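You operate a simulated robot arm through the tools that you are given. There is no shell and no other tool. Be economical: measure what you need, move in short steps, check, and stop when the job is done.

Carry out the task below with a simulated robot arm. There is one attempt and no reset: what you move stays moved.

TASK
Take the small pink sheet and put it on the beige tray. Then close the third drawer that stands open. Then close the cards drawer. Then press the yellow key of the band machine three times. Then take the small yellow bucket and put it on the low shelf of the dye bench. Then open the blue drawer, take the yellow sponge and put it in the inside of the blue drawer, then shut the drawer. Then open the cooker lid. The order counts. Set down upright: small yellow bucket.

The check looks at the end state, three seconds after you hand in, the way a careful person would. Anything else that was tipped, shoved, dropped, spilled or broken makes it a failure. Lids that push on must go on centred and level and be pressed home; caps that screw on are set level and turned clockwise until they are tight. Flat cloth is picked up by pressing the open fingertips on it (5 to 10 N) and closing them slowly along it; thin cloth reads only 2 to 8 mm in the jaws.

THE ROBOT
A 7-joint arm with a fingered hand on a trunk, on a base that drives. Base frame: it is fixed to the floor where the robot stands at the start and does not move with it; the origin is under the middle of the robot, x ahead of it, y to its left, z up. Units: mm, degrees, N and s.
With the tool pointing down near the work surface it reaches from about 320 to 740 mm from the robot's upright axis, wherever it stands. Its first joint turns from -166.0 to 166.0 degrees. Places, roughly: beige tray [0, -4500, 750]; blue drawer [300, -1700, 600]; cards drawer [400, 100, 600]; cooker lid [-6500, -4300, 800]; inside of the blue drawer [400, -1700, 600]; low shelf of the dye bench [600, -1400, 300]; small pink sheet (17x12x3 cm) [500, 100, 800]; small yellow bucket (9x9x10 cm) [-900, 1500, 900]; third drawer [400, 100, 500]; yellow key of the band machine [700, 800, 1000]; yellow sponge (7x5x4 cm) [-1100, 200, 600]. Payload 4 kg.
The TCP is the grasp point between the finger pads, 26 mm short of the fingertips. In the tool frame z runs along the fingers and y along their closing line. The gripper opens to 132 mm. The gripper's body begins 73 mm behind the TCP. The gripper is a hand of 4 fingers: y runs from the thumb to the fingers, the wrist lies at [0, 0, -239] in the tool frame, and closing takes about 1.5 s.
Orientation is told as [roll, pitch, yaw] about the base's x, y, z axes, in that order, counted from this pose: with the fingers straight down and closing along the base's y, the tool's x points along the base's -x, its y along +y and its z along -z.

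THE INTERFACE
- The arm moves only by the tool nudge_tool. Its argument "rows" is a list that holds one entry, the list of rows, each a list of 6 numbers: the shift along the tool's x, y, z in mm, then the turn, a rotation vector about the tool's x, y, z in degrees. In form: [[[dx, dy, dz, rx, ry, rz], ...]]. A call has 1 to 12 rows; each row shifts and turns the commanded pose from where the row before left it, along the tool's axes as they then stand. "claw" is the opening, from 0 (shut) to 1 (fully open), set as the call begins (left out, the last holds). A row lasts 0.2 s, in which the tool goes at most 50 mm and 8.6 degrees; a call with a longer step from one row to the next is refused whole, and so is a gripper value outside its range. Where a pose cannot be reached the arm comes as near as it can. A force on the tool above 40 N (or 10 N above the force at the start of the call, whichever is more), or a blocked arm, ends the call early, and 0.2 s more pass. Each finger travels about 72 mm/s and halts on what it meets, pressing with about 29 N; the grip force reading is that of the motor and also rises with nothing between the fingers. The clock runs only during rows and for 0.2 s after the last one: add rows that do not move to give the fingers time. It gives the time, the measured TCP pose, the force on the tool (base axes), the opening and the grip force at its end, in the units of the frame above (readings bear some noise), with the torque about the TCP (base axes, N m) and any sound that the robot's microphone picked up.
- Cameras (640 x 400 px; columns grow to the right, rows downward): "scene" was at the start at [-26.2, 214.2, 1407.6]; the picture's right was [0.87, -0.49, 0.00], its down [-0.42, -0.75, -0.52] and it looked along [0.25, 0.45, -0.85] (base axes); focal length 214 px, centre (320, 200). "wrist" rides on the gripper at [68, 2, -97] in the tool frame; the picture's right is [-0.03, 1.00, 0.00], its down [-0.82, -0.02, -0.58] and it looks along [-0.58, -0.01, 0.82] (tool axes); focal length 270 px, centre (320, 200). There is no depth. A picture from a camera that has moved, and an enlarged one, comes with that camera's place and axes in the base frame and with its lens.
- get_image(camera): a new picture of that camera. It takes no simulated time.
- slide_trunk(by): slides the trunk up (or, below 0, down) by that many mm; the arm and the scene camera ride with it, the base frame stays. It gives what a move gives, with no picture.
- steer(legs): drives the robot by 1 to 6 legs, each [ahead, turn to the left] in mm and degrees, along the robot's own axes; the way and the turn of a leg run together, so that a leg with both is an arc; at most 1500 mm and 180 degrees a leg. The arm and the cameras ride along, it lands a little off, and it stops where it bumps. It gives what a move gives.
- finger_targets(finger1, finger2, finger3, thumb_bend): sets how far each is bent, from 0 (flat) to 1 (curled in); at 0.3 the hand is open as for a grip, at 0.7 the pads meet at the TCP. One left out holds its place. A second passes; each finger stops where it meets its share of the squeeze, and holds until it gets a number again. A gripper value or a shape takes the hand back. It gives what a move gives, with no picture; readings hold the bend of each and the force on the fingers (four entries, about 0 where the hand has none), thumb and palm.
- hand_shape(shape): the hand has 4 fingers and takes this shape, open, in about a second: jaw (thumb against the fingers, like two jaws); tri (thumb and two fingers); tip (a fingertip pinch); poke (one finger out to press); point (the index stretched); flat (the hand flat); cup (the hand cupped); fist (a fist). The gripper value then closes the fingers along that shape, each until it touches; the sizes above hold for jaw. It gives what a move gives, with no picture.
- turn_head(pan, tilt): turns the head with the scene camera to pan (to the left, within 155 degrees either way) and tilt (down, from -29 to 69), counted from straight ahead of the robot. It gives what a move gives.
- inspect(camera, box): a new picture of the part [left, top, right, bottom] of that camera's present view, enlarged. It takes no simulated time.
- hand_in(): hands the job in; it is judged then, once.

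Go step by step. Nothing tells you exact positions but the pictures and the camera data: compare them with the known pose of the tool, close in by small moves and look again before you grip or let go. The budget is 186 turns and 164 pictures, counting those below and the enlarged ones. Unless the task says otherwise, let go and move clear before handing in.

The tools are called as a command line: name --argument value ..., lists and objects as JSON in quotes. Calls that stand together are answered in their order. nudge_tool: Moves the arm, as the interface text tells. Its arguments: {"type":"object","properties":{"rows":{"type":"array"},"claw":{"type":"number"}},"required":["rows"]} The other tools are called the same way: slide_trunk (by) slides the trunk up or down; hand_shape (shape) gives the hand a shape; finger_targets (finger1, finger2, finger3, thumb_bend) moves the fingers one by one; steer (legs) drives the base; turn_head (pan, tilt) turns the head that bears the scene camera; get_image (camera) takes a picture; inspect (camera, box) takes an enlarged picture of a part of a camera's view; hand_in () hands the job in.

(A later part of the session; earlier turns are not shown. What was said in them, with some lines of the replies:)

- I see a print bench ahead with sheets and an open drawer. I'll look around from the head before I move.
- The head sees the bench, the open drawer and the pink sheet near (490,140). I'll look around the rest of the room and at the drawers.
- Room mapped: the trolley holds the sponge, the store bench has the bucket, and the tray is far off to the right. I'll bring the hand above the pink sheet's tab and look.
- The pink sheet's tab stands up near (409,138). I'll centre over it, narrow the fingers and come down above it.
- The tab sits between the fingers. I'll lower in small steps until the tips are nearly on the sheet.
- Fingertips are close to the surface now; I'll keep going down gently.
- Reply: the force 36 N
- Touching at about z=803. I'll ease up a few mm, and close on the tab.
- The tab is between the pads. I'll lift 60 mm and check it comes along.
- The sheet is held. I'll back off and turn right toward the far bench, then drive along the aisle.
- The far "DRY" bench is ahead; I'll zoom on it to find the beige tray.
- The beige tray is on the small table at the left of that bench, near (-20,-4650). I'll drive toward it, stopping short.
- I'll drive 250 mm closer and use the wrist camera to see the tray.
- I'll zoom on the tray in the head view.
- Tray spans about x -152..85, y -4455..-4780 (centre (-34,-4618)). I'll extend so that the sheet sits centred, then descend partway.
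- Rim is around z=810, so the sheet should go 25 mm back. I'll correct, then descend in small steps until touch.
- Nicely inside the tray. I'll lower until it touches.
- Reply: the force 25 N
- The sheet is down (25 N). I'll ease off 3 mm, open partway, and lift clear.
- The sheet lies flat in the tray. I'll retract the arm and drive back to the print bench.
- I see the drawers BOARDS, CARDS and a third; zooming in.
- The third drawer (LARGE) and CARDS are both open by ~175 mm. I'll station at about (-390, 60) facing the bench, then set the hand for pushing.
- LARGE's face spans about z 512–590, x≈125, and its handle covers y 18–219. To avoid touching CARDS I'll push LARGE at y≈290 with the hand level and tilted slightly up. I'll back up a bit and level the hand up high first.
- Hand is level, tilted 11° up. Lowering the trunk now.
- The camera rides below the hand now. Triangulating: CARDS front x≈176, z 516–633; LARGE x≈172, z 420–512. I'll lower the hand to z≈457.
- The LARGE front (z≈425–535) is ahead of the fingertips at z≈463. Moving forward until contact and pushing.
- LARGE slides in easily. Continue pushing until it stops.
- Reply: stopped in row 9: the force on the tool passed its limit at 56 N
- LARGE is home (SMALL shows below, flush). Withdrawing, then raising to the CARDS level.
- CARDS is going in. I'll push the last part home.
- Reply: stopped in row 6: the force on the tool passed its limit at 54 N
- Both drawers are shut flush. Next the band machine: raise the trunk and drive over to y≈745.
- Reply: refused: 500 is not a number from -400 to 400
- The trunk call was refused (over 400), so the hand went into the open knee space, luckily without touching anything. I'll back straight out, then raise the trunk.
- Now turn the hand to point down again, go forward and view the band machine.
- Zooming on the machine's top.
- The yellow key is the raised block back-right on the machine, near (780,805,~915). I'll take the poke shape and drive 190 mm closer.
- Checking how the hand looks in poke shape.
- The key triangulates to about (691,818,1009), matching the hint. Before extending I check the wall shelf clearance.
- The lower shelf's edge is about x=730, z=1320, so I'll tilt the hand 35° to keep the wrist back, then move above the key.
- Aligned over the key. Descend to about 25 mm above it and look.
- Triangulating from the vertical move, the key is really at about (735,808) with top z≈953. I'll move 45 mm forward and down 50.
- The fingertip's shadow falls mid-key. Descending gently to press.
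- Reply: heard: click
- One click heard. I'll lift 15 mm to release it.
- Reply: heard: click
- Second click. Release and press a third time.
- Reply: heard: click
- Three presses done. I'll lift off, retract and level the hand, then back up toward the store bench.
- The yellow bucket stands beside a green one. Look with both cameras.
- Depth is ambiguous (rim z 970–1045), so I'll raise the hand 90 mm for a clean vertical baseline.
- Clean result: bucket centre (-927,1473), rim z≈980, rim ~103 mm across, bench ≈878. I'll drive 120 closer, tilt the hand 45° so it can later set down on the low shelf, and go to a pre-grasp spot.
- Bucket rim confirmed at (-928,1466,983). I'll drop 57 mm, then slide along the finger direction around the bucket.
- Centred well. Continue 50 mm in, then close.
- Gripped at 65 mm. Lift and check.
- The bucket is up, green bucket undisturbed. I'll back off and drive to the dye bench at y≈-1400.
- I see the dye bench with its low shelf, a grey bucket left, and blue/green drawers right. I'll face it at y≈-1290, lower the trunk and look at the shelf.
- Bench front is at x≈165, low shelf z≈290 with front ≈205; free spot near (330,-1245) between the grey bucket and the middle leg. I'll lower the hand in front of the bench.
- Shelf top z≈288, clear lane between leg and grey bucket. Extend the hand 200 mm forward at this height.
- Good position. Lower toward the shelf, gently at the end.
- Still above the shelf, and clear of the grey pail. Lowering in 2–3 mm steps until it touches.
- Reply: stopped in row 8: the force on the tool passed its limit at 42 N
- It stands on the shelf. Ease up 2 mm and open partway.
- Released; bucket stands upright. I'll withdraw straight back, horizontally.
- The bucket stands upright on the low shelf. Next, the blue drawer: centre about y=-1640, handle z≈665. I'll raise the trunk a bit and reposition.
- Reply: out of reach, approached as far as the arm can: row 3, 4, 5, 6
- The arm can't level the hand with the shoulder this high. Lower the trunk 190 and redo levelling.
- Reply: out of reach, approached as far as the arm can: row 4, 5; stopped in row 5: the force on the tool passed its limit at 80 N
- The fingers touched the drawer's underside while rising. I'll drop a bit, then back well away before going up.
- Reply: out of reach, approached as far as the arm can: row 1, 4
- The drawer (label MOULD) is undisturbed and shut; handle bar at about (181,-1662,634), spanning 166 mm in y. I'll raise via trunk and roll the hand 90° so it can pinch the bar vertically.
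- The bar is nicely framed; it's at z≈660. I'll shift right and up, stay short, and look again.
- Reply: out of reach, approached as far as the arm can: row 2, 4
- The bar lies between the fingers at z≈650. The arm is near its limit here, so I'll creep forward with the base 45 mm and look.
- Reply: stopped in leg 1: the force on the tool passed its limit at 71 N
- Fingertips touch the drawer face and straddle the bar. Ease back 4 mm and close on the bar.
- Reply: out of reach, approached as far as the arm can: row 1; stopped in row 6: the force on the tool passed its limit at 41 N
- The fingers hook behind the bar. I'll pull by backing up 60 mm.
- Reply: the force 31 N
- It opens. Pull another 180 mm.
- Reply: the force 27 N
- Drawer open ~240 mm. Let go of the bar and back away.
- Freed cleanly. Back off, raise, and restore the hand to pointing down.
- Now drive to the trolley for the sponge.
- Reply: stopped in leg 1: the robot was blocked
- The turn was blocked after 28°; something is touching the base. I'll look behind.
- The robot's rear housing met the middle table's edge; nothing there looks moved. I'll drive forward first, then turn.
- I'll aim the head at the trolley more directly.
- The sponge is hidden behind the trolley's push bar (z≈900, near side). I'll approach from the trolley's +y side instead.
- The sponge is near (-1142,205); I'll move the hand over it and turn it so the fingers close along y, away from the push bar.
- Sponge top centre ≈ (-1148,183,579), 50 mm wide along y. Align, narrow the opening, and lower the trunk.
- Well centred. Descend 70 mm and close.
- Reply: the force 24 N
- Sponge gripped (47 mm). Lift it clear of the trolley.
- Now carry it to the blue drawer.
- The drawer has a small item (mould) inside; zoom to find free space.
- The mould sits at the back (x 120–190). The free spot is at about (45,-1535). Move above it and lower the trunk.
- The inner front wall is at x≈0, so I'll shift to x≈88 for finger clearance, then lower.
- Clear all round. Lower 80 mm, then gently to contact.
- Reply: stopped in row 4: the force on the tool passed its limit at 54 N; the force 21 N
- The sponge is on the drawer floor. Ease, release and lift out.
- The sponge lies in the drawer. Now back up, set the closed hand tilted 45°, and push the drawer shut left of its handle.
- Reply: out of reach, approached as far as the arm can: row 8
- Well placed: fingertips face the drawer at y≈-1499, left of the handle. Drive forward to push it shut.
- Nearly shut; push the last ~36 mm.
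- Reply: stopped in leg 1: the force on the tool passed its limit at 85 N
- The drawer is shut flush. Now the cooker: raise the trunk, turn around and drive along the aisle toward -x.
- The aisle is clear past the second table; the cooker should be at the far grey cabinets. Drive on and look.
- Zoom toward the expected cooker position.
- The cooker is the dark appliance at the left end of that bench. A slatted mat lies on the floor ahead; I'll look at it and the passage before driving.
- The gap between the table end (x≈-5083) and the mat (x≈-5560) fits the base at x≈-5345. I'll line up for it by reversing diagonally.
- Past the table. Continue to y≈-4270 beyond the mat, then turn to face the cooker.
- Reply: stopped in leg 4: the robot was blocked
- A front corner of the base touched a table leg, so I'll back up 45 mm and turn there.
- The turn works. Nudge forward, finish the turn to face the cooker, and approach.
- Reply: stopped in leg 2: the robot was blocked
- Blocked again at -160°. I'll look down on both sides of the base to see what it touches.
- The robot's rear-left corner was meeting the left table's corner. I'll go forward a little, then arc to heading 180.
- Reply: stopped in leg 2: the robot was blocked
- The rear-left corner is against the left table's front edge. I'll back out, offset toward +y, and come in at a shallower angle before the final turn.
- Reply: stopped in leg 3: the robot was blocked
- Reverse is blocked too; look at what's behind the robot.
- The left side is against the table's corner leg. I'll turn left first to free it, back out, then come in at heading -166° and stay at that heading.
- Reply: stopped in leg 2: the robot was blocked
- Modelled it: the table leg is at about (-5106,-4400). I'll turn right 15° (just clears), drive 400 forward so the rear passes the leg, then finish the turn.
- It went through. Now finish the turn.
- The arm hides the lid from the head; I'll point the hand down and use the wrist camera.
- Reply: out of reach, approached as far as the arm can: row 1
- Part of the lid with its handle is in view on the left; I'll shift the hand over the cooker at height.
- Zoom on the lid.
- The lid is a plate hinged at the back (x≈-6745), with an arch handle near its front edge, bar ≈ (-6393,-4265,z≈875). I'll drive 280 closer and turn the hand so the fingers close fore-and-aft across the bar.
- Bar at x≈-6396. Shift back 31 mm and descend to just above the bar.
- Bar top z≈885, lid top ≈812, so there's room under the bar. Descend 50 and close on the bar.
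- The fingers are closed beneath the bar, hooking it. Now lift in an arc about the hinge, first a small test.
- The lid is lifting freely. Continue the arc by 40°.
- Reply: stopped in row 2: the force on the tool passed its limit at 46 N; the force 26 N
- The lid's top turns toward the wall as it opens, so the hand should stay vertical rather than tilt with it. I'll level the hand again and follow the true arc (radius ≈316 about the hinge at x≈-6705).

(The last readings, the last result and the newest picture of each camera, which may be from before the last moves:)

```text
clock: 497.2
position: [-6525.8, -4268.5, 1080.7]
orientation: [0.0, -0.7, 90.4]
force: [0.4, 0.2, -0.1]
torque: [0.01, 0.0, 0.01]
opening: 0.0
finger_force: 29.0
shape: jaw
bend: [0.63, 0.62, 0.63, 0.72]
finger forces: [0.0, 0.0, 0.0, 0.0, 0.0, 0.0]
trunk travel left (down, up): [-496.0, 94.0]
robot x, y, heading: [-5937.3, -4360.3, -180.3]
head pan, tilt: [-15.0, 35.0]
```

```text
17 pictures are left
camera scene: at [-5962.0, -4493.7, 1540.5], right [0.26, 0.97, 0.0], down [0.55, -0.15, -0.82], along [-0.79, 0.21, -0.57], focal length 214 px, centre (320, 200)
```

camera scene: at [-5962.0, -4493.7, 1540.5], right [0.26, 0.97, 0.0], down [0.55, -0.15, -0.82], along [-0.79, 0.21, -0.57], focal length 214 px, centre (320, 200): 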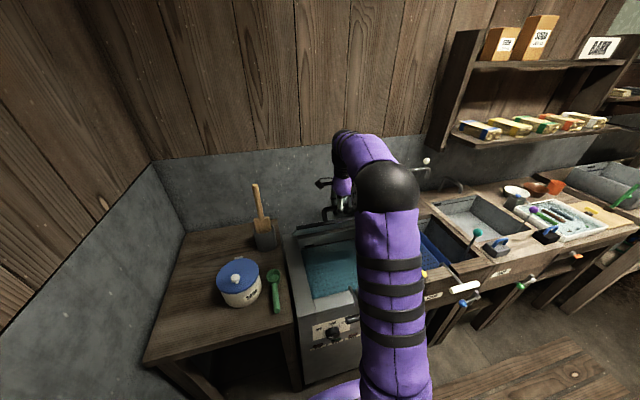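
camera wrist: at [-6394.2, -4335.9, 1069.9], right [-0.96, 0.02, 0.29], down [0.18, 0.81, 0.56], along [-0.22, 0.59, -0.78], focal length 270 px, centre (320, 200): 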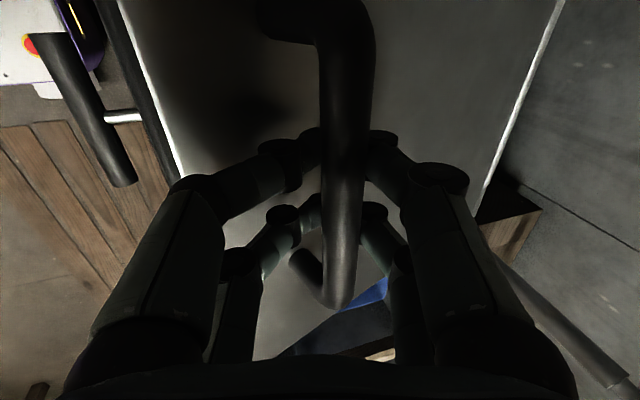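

The cooker's inside shows now and the hook carries no load. Zoom in.

inspect --camera "scene" --box '[270, 160, 410, 310]'

get_image --camera "wrist"

```text
2.67 times, centred on (340, 235) of scene
camera zoom: at [-5962.0, -4493.7, 1540.5], right [0.26, 0.97, 0.0], down [0.55, -0.15, -0.82], along [-0.79, 0.21, -0.57], focal length 572 px, centre (267, 107)
```

zoom: 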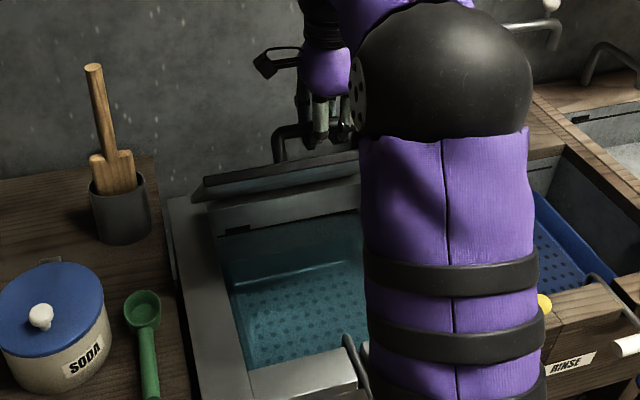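

```text
15 pictures are left
camera wrist: at [-6526.0, -4338.0, 1177.1], right [-1.0, 0.02, 0.0], down [0.02, 0.81, 0.59], along [0.01, 0.59, -0.81], focal length 270 px, centre (320, 200)
```

wrist: 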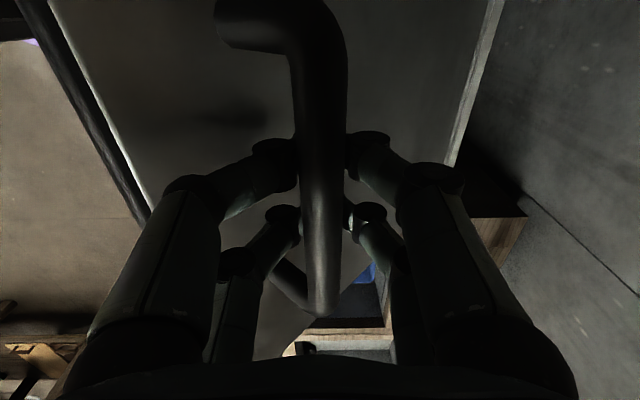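

Lid at ~45°. Continue along the arc to ~75°.

nudge_tool --rows '[[[0, 17.7, -8.7, 0, 0, 0], [0, 17.7, -8.7, 0, 0, 0], [0, 17.7, -8.7, 0, 0, 0], [0, 17.3, -5.7, 0, 0, 0], [0, 17.3, -5.7, 0, 0, 0], [0, 17.3, -5.7, 0, 0, 0], [0, 18, -2.7, 0, 0, 0], [0, 18, -2.7, 0, 0, 0], [0, 18, -2.7, 0, 0, 0], [0, 0, 0, 0, 0, 0]]]'

inspect --camera "scene" --box '[270, 120, 410, 290]'

```text
clock: 499.4
position: [-6621.4, -4268.6, 1120.4]
orientation: [0.1, -0.7, 90.3]
force: [0.4, -0.7, -0.6]
torque: [-0.02, 0.01, 0.03]
opening: 0.0
finger_force: 28.8
shape: jaw
bend: [0.63, 0.62, 0.63, 0.72]
finger forces: [0.0, 0.1, 0.1, 0.0, 0.1, 0.0]
out of reach, approached as far as the arm can: row 6, 7, 8, 9
trunk travel left (down, up): [-496.0, 94.0]
robot x, y, heading: [-5938.2, -4366.8, -180.0]
head pan, tilt: [-15.0, 35.0]
```

```text
2.35 times, centred on (340, 205) of scene
camera zoom: at [-5962.0, -4493.7, 1540.5], right [0.26, 0.97, 0.0], down [0.55, -0.15, -0.82], along [-0.79, 0.21, -0.57], focal length 505 px, centre (273, 188)
```

zoom: 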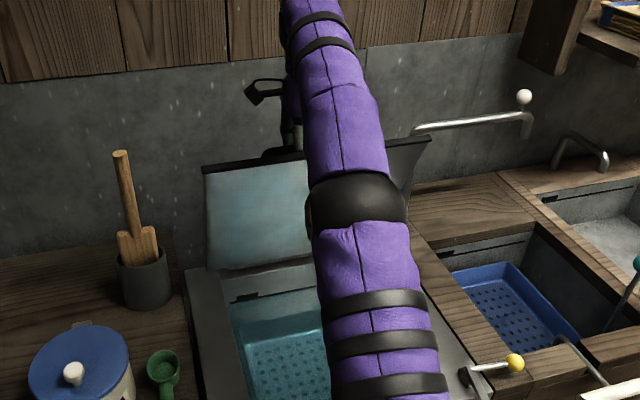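

The lid is at ~62° and the arm is at its reach limit; I'll continue the opening by driving forward slowly 70 mm.

steer --legs '[[70, 0]]'

inspect --camera "scene" --box '[270, 120, 410, 290]'

```text
clock: 500.4
position: [-6690.9, -4268.7, 1121.0]
orientation: [0.0, -0.8, 90.4]
force: [0.6, 0.6, -0.6]
torque: [0.03, -0.01, -0.02]
opening: 0.0
finger_force: 29.1
shape: jaw
bend: [0.63, 0.62, 0.63, 0.72]
finger forces: [0.1, 0.0, 0.1, 0.1, 0.3, 0.1]
trunk travel left (down, up): [-496.0, 94.0]
robot x, y, heading: [-6005.9, -4368.1, -179.7]
head pan, tilt: [-15.0, 35.0]
```

```text
2.35 times, centred on (340, 205) of scene
camera zoom: at [-6032.1, -4493.7, 1540.4], right [0.26, 0.97, 0.0], down [0.55, -0.15, -0.82], along [-0.79, 0.21, -0.57], focal length 505 px, centre (273, 188)
```

zoom: 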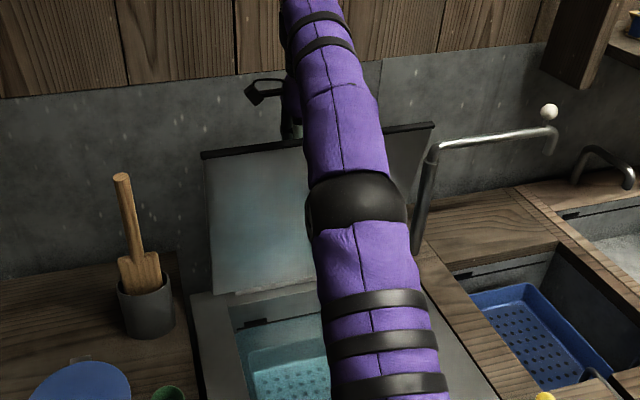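

The hook bears no load at rest, so the hinge holds the lid. One more 40 mm push, then I'll release.

steer --legs '[[40, 0]]'

nudge_tool --rows '[[[0, 0, 0, 0, 0, 0], [0, 0, 0, 0, 0, 0], [0, 0, 0, 0, 0, 0], [0, 0, 0, 0, 0, 0]]]' --claw 0.3

get_image --camera "wrist"

inspect --camera "scene" --box '[270, 120, 410, 290]'

```text
clock: 501.3
position: [-6733.0, -4269.4, 1122.4]
orientation: [0.1, -0.7, 90.5]
force: [-1.0, -0.6, -0.6]
torque: [0.0, 0.03, -0.02]
opening: 0.4
finger_force: 29.1
shape: jaw
bend: [0.63, 0.62, 0.63, 0.72]
finger forces: [0.1, 0.0, 0.0, 0.0, 2.8, 0.0]
trunk travel left (down, up): [-496.0, 94.0]
robot x, y, heading: [-6049.5, -4363.1, -179.9]
head pan, tilt: [-15.0, 35.0]
```

```text
clock: 502.3
position: [-6731.6, -4270.4, 1122.7]
orientation: [0.0, -0.6, 90.3]
force: [-1.6, 0.7, -0.3]
torque: [0.03, -0.03, -0.01]
opening: 39.0
finger_force: 0.0
shape: jaw
bend: [0.74, 0.74, 0.74, 0.7]
finger forces: [0.1, 0.0, 0.0, 0.1, 0.6, 0.0]
trunk travel left (down, up): [-496.0, 94.0]
robot x, y, heading: [-6050.4, -4364.0, -180.0]
head pan, tilt: [-15.0, 35.0]
```

```text
12 pictures are left
camera wrist: at [-6732.9, -4340.2, 1218.2], right [-1.0, 0.02, 0.0], down [0.02, 0.81, 0.59], along [0.01, 0.59, -0.81], focal length 270 px, centre (320, 200)
```

wrist: 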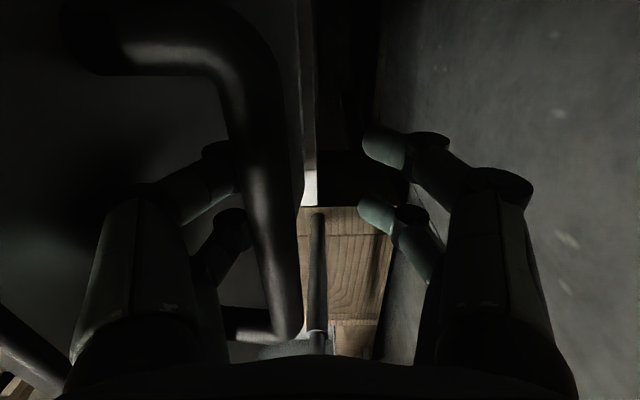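

```text
2.35 times, centred on (340, 205) of scene
camera zoom: at [-6072.1, -4493.9, 1540.5], right [0.26, 0.97, 0.0], down [0.55, -0.15, -0.82], along [-0.79, 0.21, -0.57], focal length 505 px, centre (273, 188)
```

zoom: 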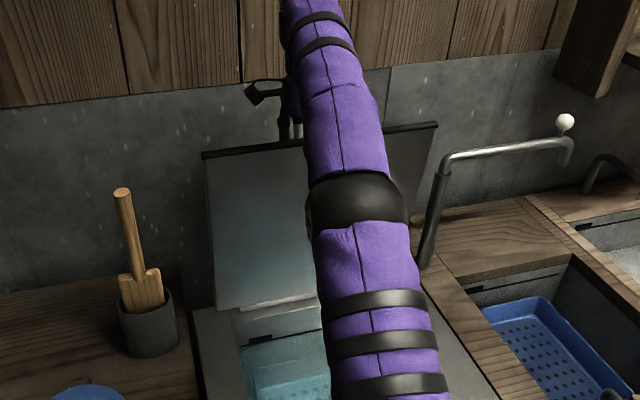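

The lid stands nearly upright and the bar is free between the open fingers. Raise the trunk slowly to lift the hand out.

slide_trunk --by 60

get_image --camera "wrist"

```text
clock: 503.3
position: [-6732.1, -4268.8, 1182.4]
orientation: [0.0, -0.7, 90.4]
force: [-0.1, -0.1, -0.2]
torque: [-0.02, -0.02, -0.02]
opening: 39.6
finger_force: 0.1
shape: jaw
bend: [0.74, 0.74, 0.73, 0.7]
finger forces: [0.1, 0.1, 0.1, 0.0, 0.0, 0.0]
trunk travel left (down, up): [-556.0, 34.0]
robot x, y, heading: [-6050.5, -4364.0, -179.9]
head pan, tilt: [-15.0, 35.0]
```

```text
10 pictures are left
camera wrist: at [-6732.9, -4340.2, 1278.2], right [-1.0, 0.02, 0.0], down [0.02, 0.81, 0.59], along [0.01, 0.59, -0.81], focal length 270 px, centre (320, 200)
```

wrist: 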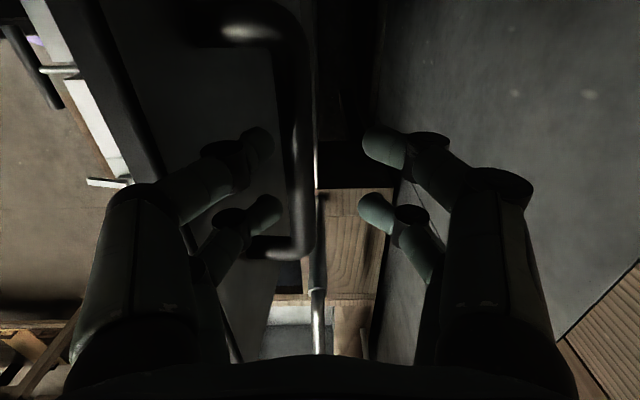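

Clear of the bar and the lid stays. Raise further before drawing back over the lid's edge.

slide_trunk --by 33

nudge_tool --rows '[[[0, 0, -15, 0, 0, 0], [0, 0, -15, 0, 0, 0], [0, 0, -15, 0, 0, 0], [0, 0, 0, 0, 0, 0]]]'

get_image --camera "wrist"

```text
clock: 504.1
position: [-6732.2, -4268.8, 1214.7]
orientation: [0.1, -0.7, 90.5]
force: [0.1, 0.2, 0.2]
torque: [0.02, 0.0, 0.01]
opening: 40.1
finger_force: 0.1
shape: jaw
bend: [0.74, 0.74, 0.73, 0.7]
finger forces: [0.1, 0.1, 0.0, 0.1, 0.0, 0.0]
trunk travel left (down, up): [-589.0, 1.0]
robot x, y, heading: [-6046.4, -4365.2, -179.8]
head pan, tilt: [-15.0, 35.0]
```

```text
clock: 505.1
position: [-6717.3, -4275.9, 1247.9]
orientation: [0.0, -0.7, 90.4]
force: [-0.2, 0.7, -0.3]
torque: [-0.05, 0.0, -0.01]
opening: 39.6
finger_force: 0.1
shape: jaw
bend: [0.74, 0.74, 0.73, 0.7]
finger forces: [0.0, 0.0, 0.1, 0.0, 0.1, 0.1]
out of reach, approached as far as the arm can: row 1, 2, 3
trunk travel left (down, up): [-589.0, 1.0]
robot x, y, heading: [-6050.3, -4365.1, -180.0]
head pan, tilt: [-15.0, 35.0]
```

```text
9 pictures are left
camera wrist: at [-6718.1, -4347.2, 1342.9], right [-1.0, 0.02, 0.0], down [0.02, 0.81, 0.59], along [0.01, 0.59, -0.81], focal length 270 px, centre (320, 200)
```

wrist: 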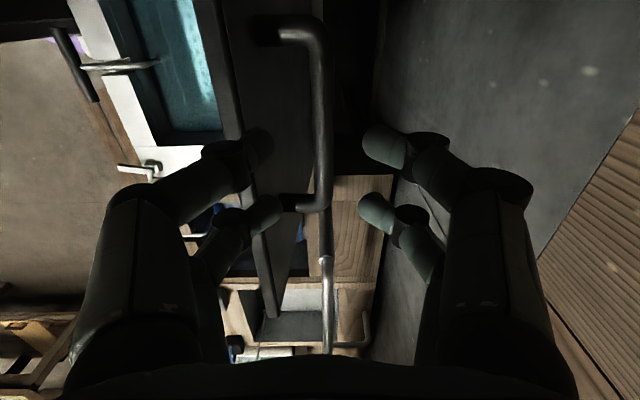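

The lid stands open, hand is above its edge. Draw back and up.

nudge_tool --rows '[[[0, -12, -20, 0, 0, 0], [0, -20, -20, 0, 0, 0], [0, -35, -10, 0, 0, 0], [0, -45, 0, 0, 0, 0], [0, -45, 0, 0, 0, 0], [0, -45, 0, 0, 0, 0], [0, -40, 0, 0, 0, 0], [0, 0, 0, 0, 0, 0]]]'

steer --legs '[[-150, 0]]'

get_image --camera "scene"

```text
clock: 506.9
position: [-6473.5, -4275.8, 1295.4]
orientation: [-0.1, -0.6, 90.5]
force: [-0.5, 0.8, 0.1]
torque: [0.06, 0.02, 0.01]
opening: 39.5
finger_force: 0.0
shape: jaw
bend: [0.74, 0.74, 0.73, 0.7]
finger forces: [0.1, 0.0, 0.0, 0.1, 0.1, 0.0]
trunk travel left (down, up): [-589.0, 1.0]
robot x, y, heading: [-6046.5, -4363.6, -179.9]
head pan, tilt: [-15.0, 35.0]
```

```text
clock: 508.3
position: [-6322.4, -4275.9, 1297.0]
orientation: [0.1, -0.7, 90.3]
force: [0.7, -0.1, 0.1]
torque: [0.01, 0.01, 0.0]
opening: 39.8
finger_force: 0.1
shape: jaw
bend: [0.74, 0.74, 0.73, 0.7]
finger forces: [0.0, 0.0, 0.0, 0.0, 0.0, 0.0]
trunk travel left (down, up): [-589.0, 1.0]
robot x, y, heading: [-5898.4, -4367.6, -180.0]
head pan, tilt: [-15.0, 35.0]
```

```text
8 pictures are left
camera scene: at [-5920.6, -4493.7, 1633.5], right [0.26, 0.97, 0.0], down [0.55, -0.15, -0.82], along [-0.79, 0.21, -0.57], focal length 214 px, centre (320, 200)
```

scene: 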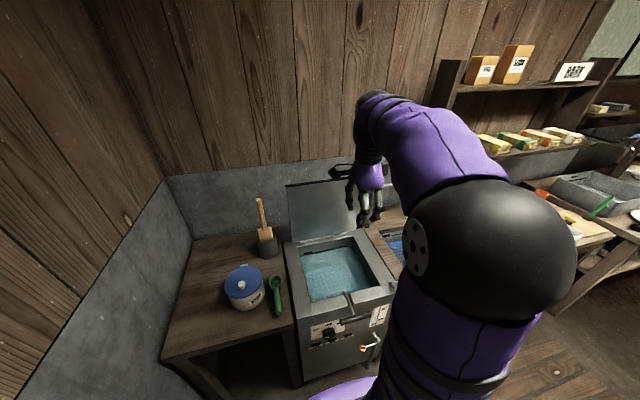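

The cooker lid stands open on its own, the hand is clear and everything around it is in place. Handing in.

hand_in

```text
The job is handed in.
```

I did all seven steps in the order you gave and handed the job in; I haven't seen the check's verdict.

- **Sheet:** the pink sheet lies flat on the beige tray.
- **Open drawers:** the third drawer and then the cards drawer are shut flush.
- **Band machine:** I pressed the yellow key three times and heard a click each time.
- **Bucket:** the yellow bucket stands upright on the low shelf of the dye bench.
- **Blue drawer:** the sponge is inside and the drawer is shut.
- **Cooker:** the lid is open nearly upright and stays there on its own.

**Contacts on the way:** the base bumped two tables while turning, and the fingers touched the underside of the blue drawer before I opened it. In the pictures taken afterwards I saw nothing displaced.
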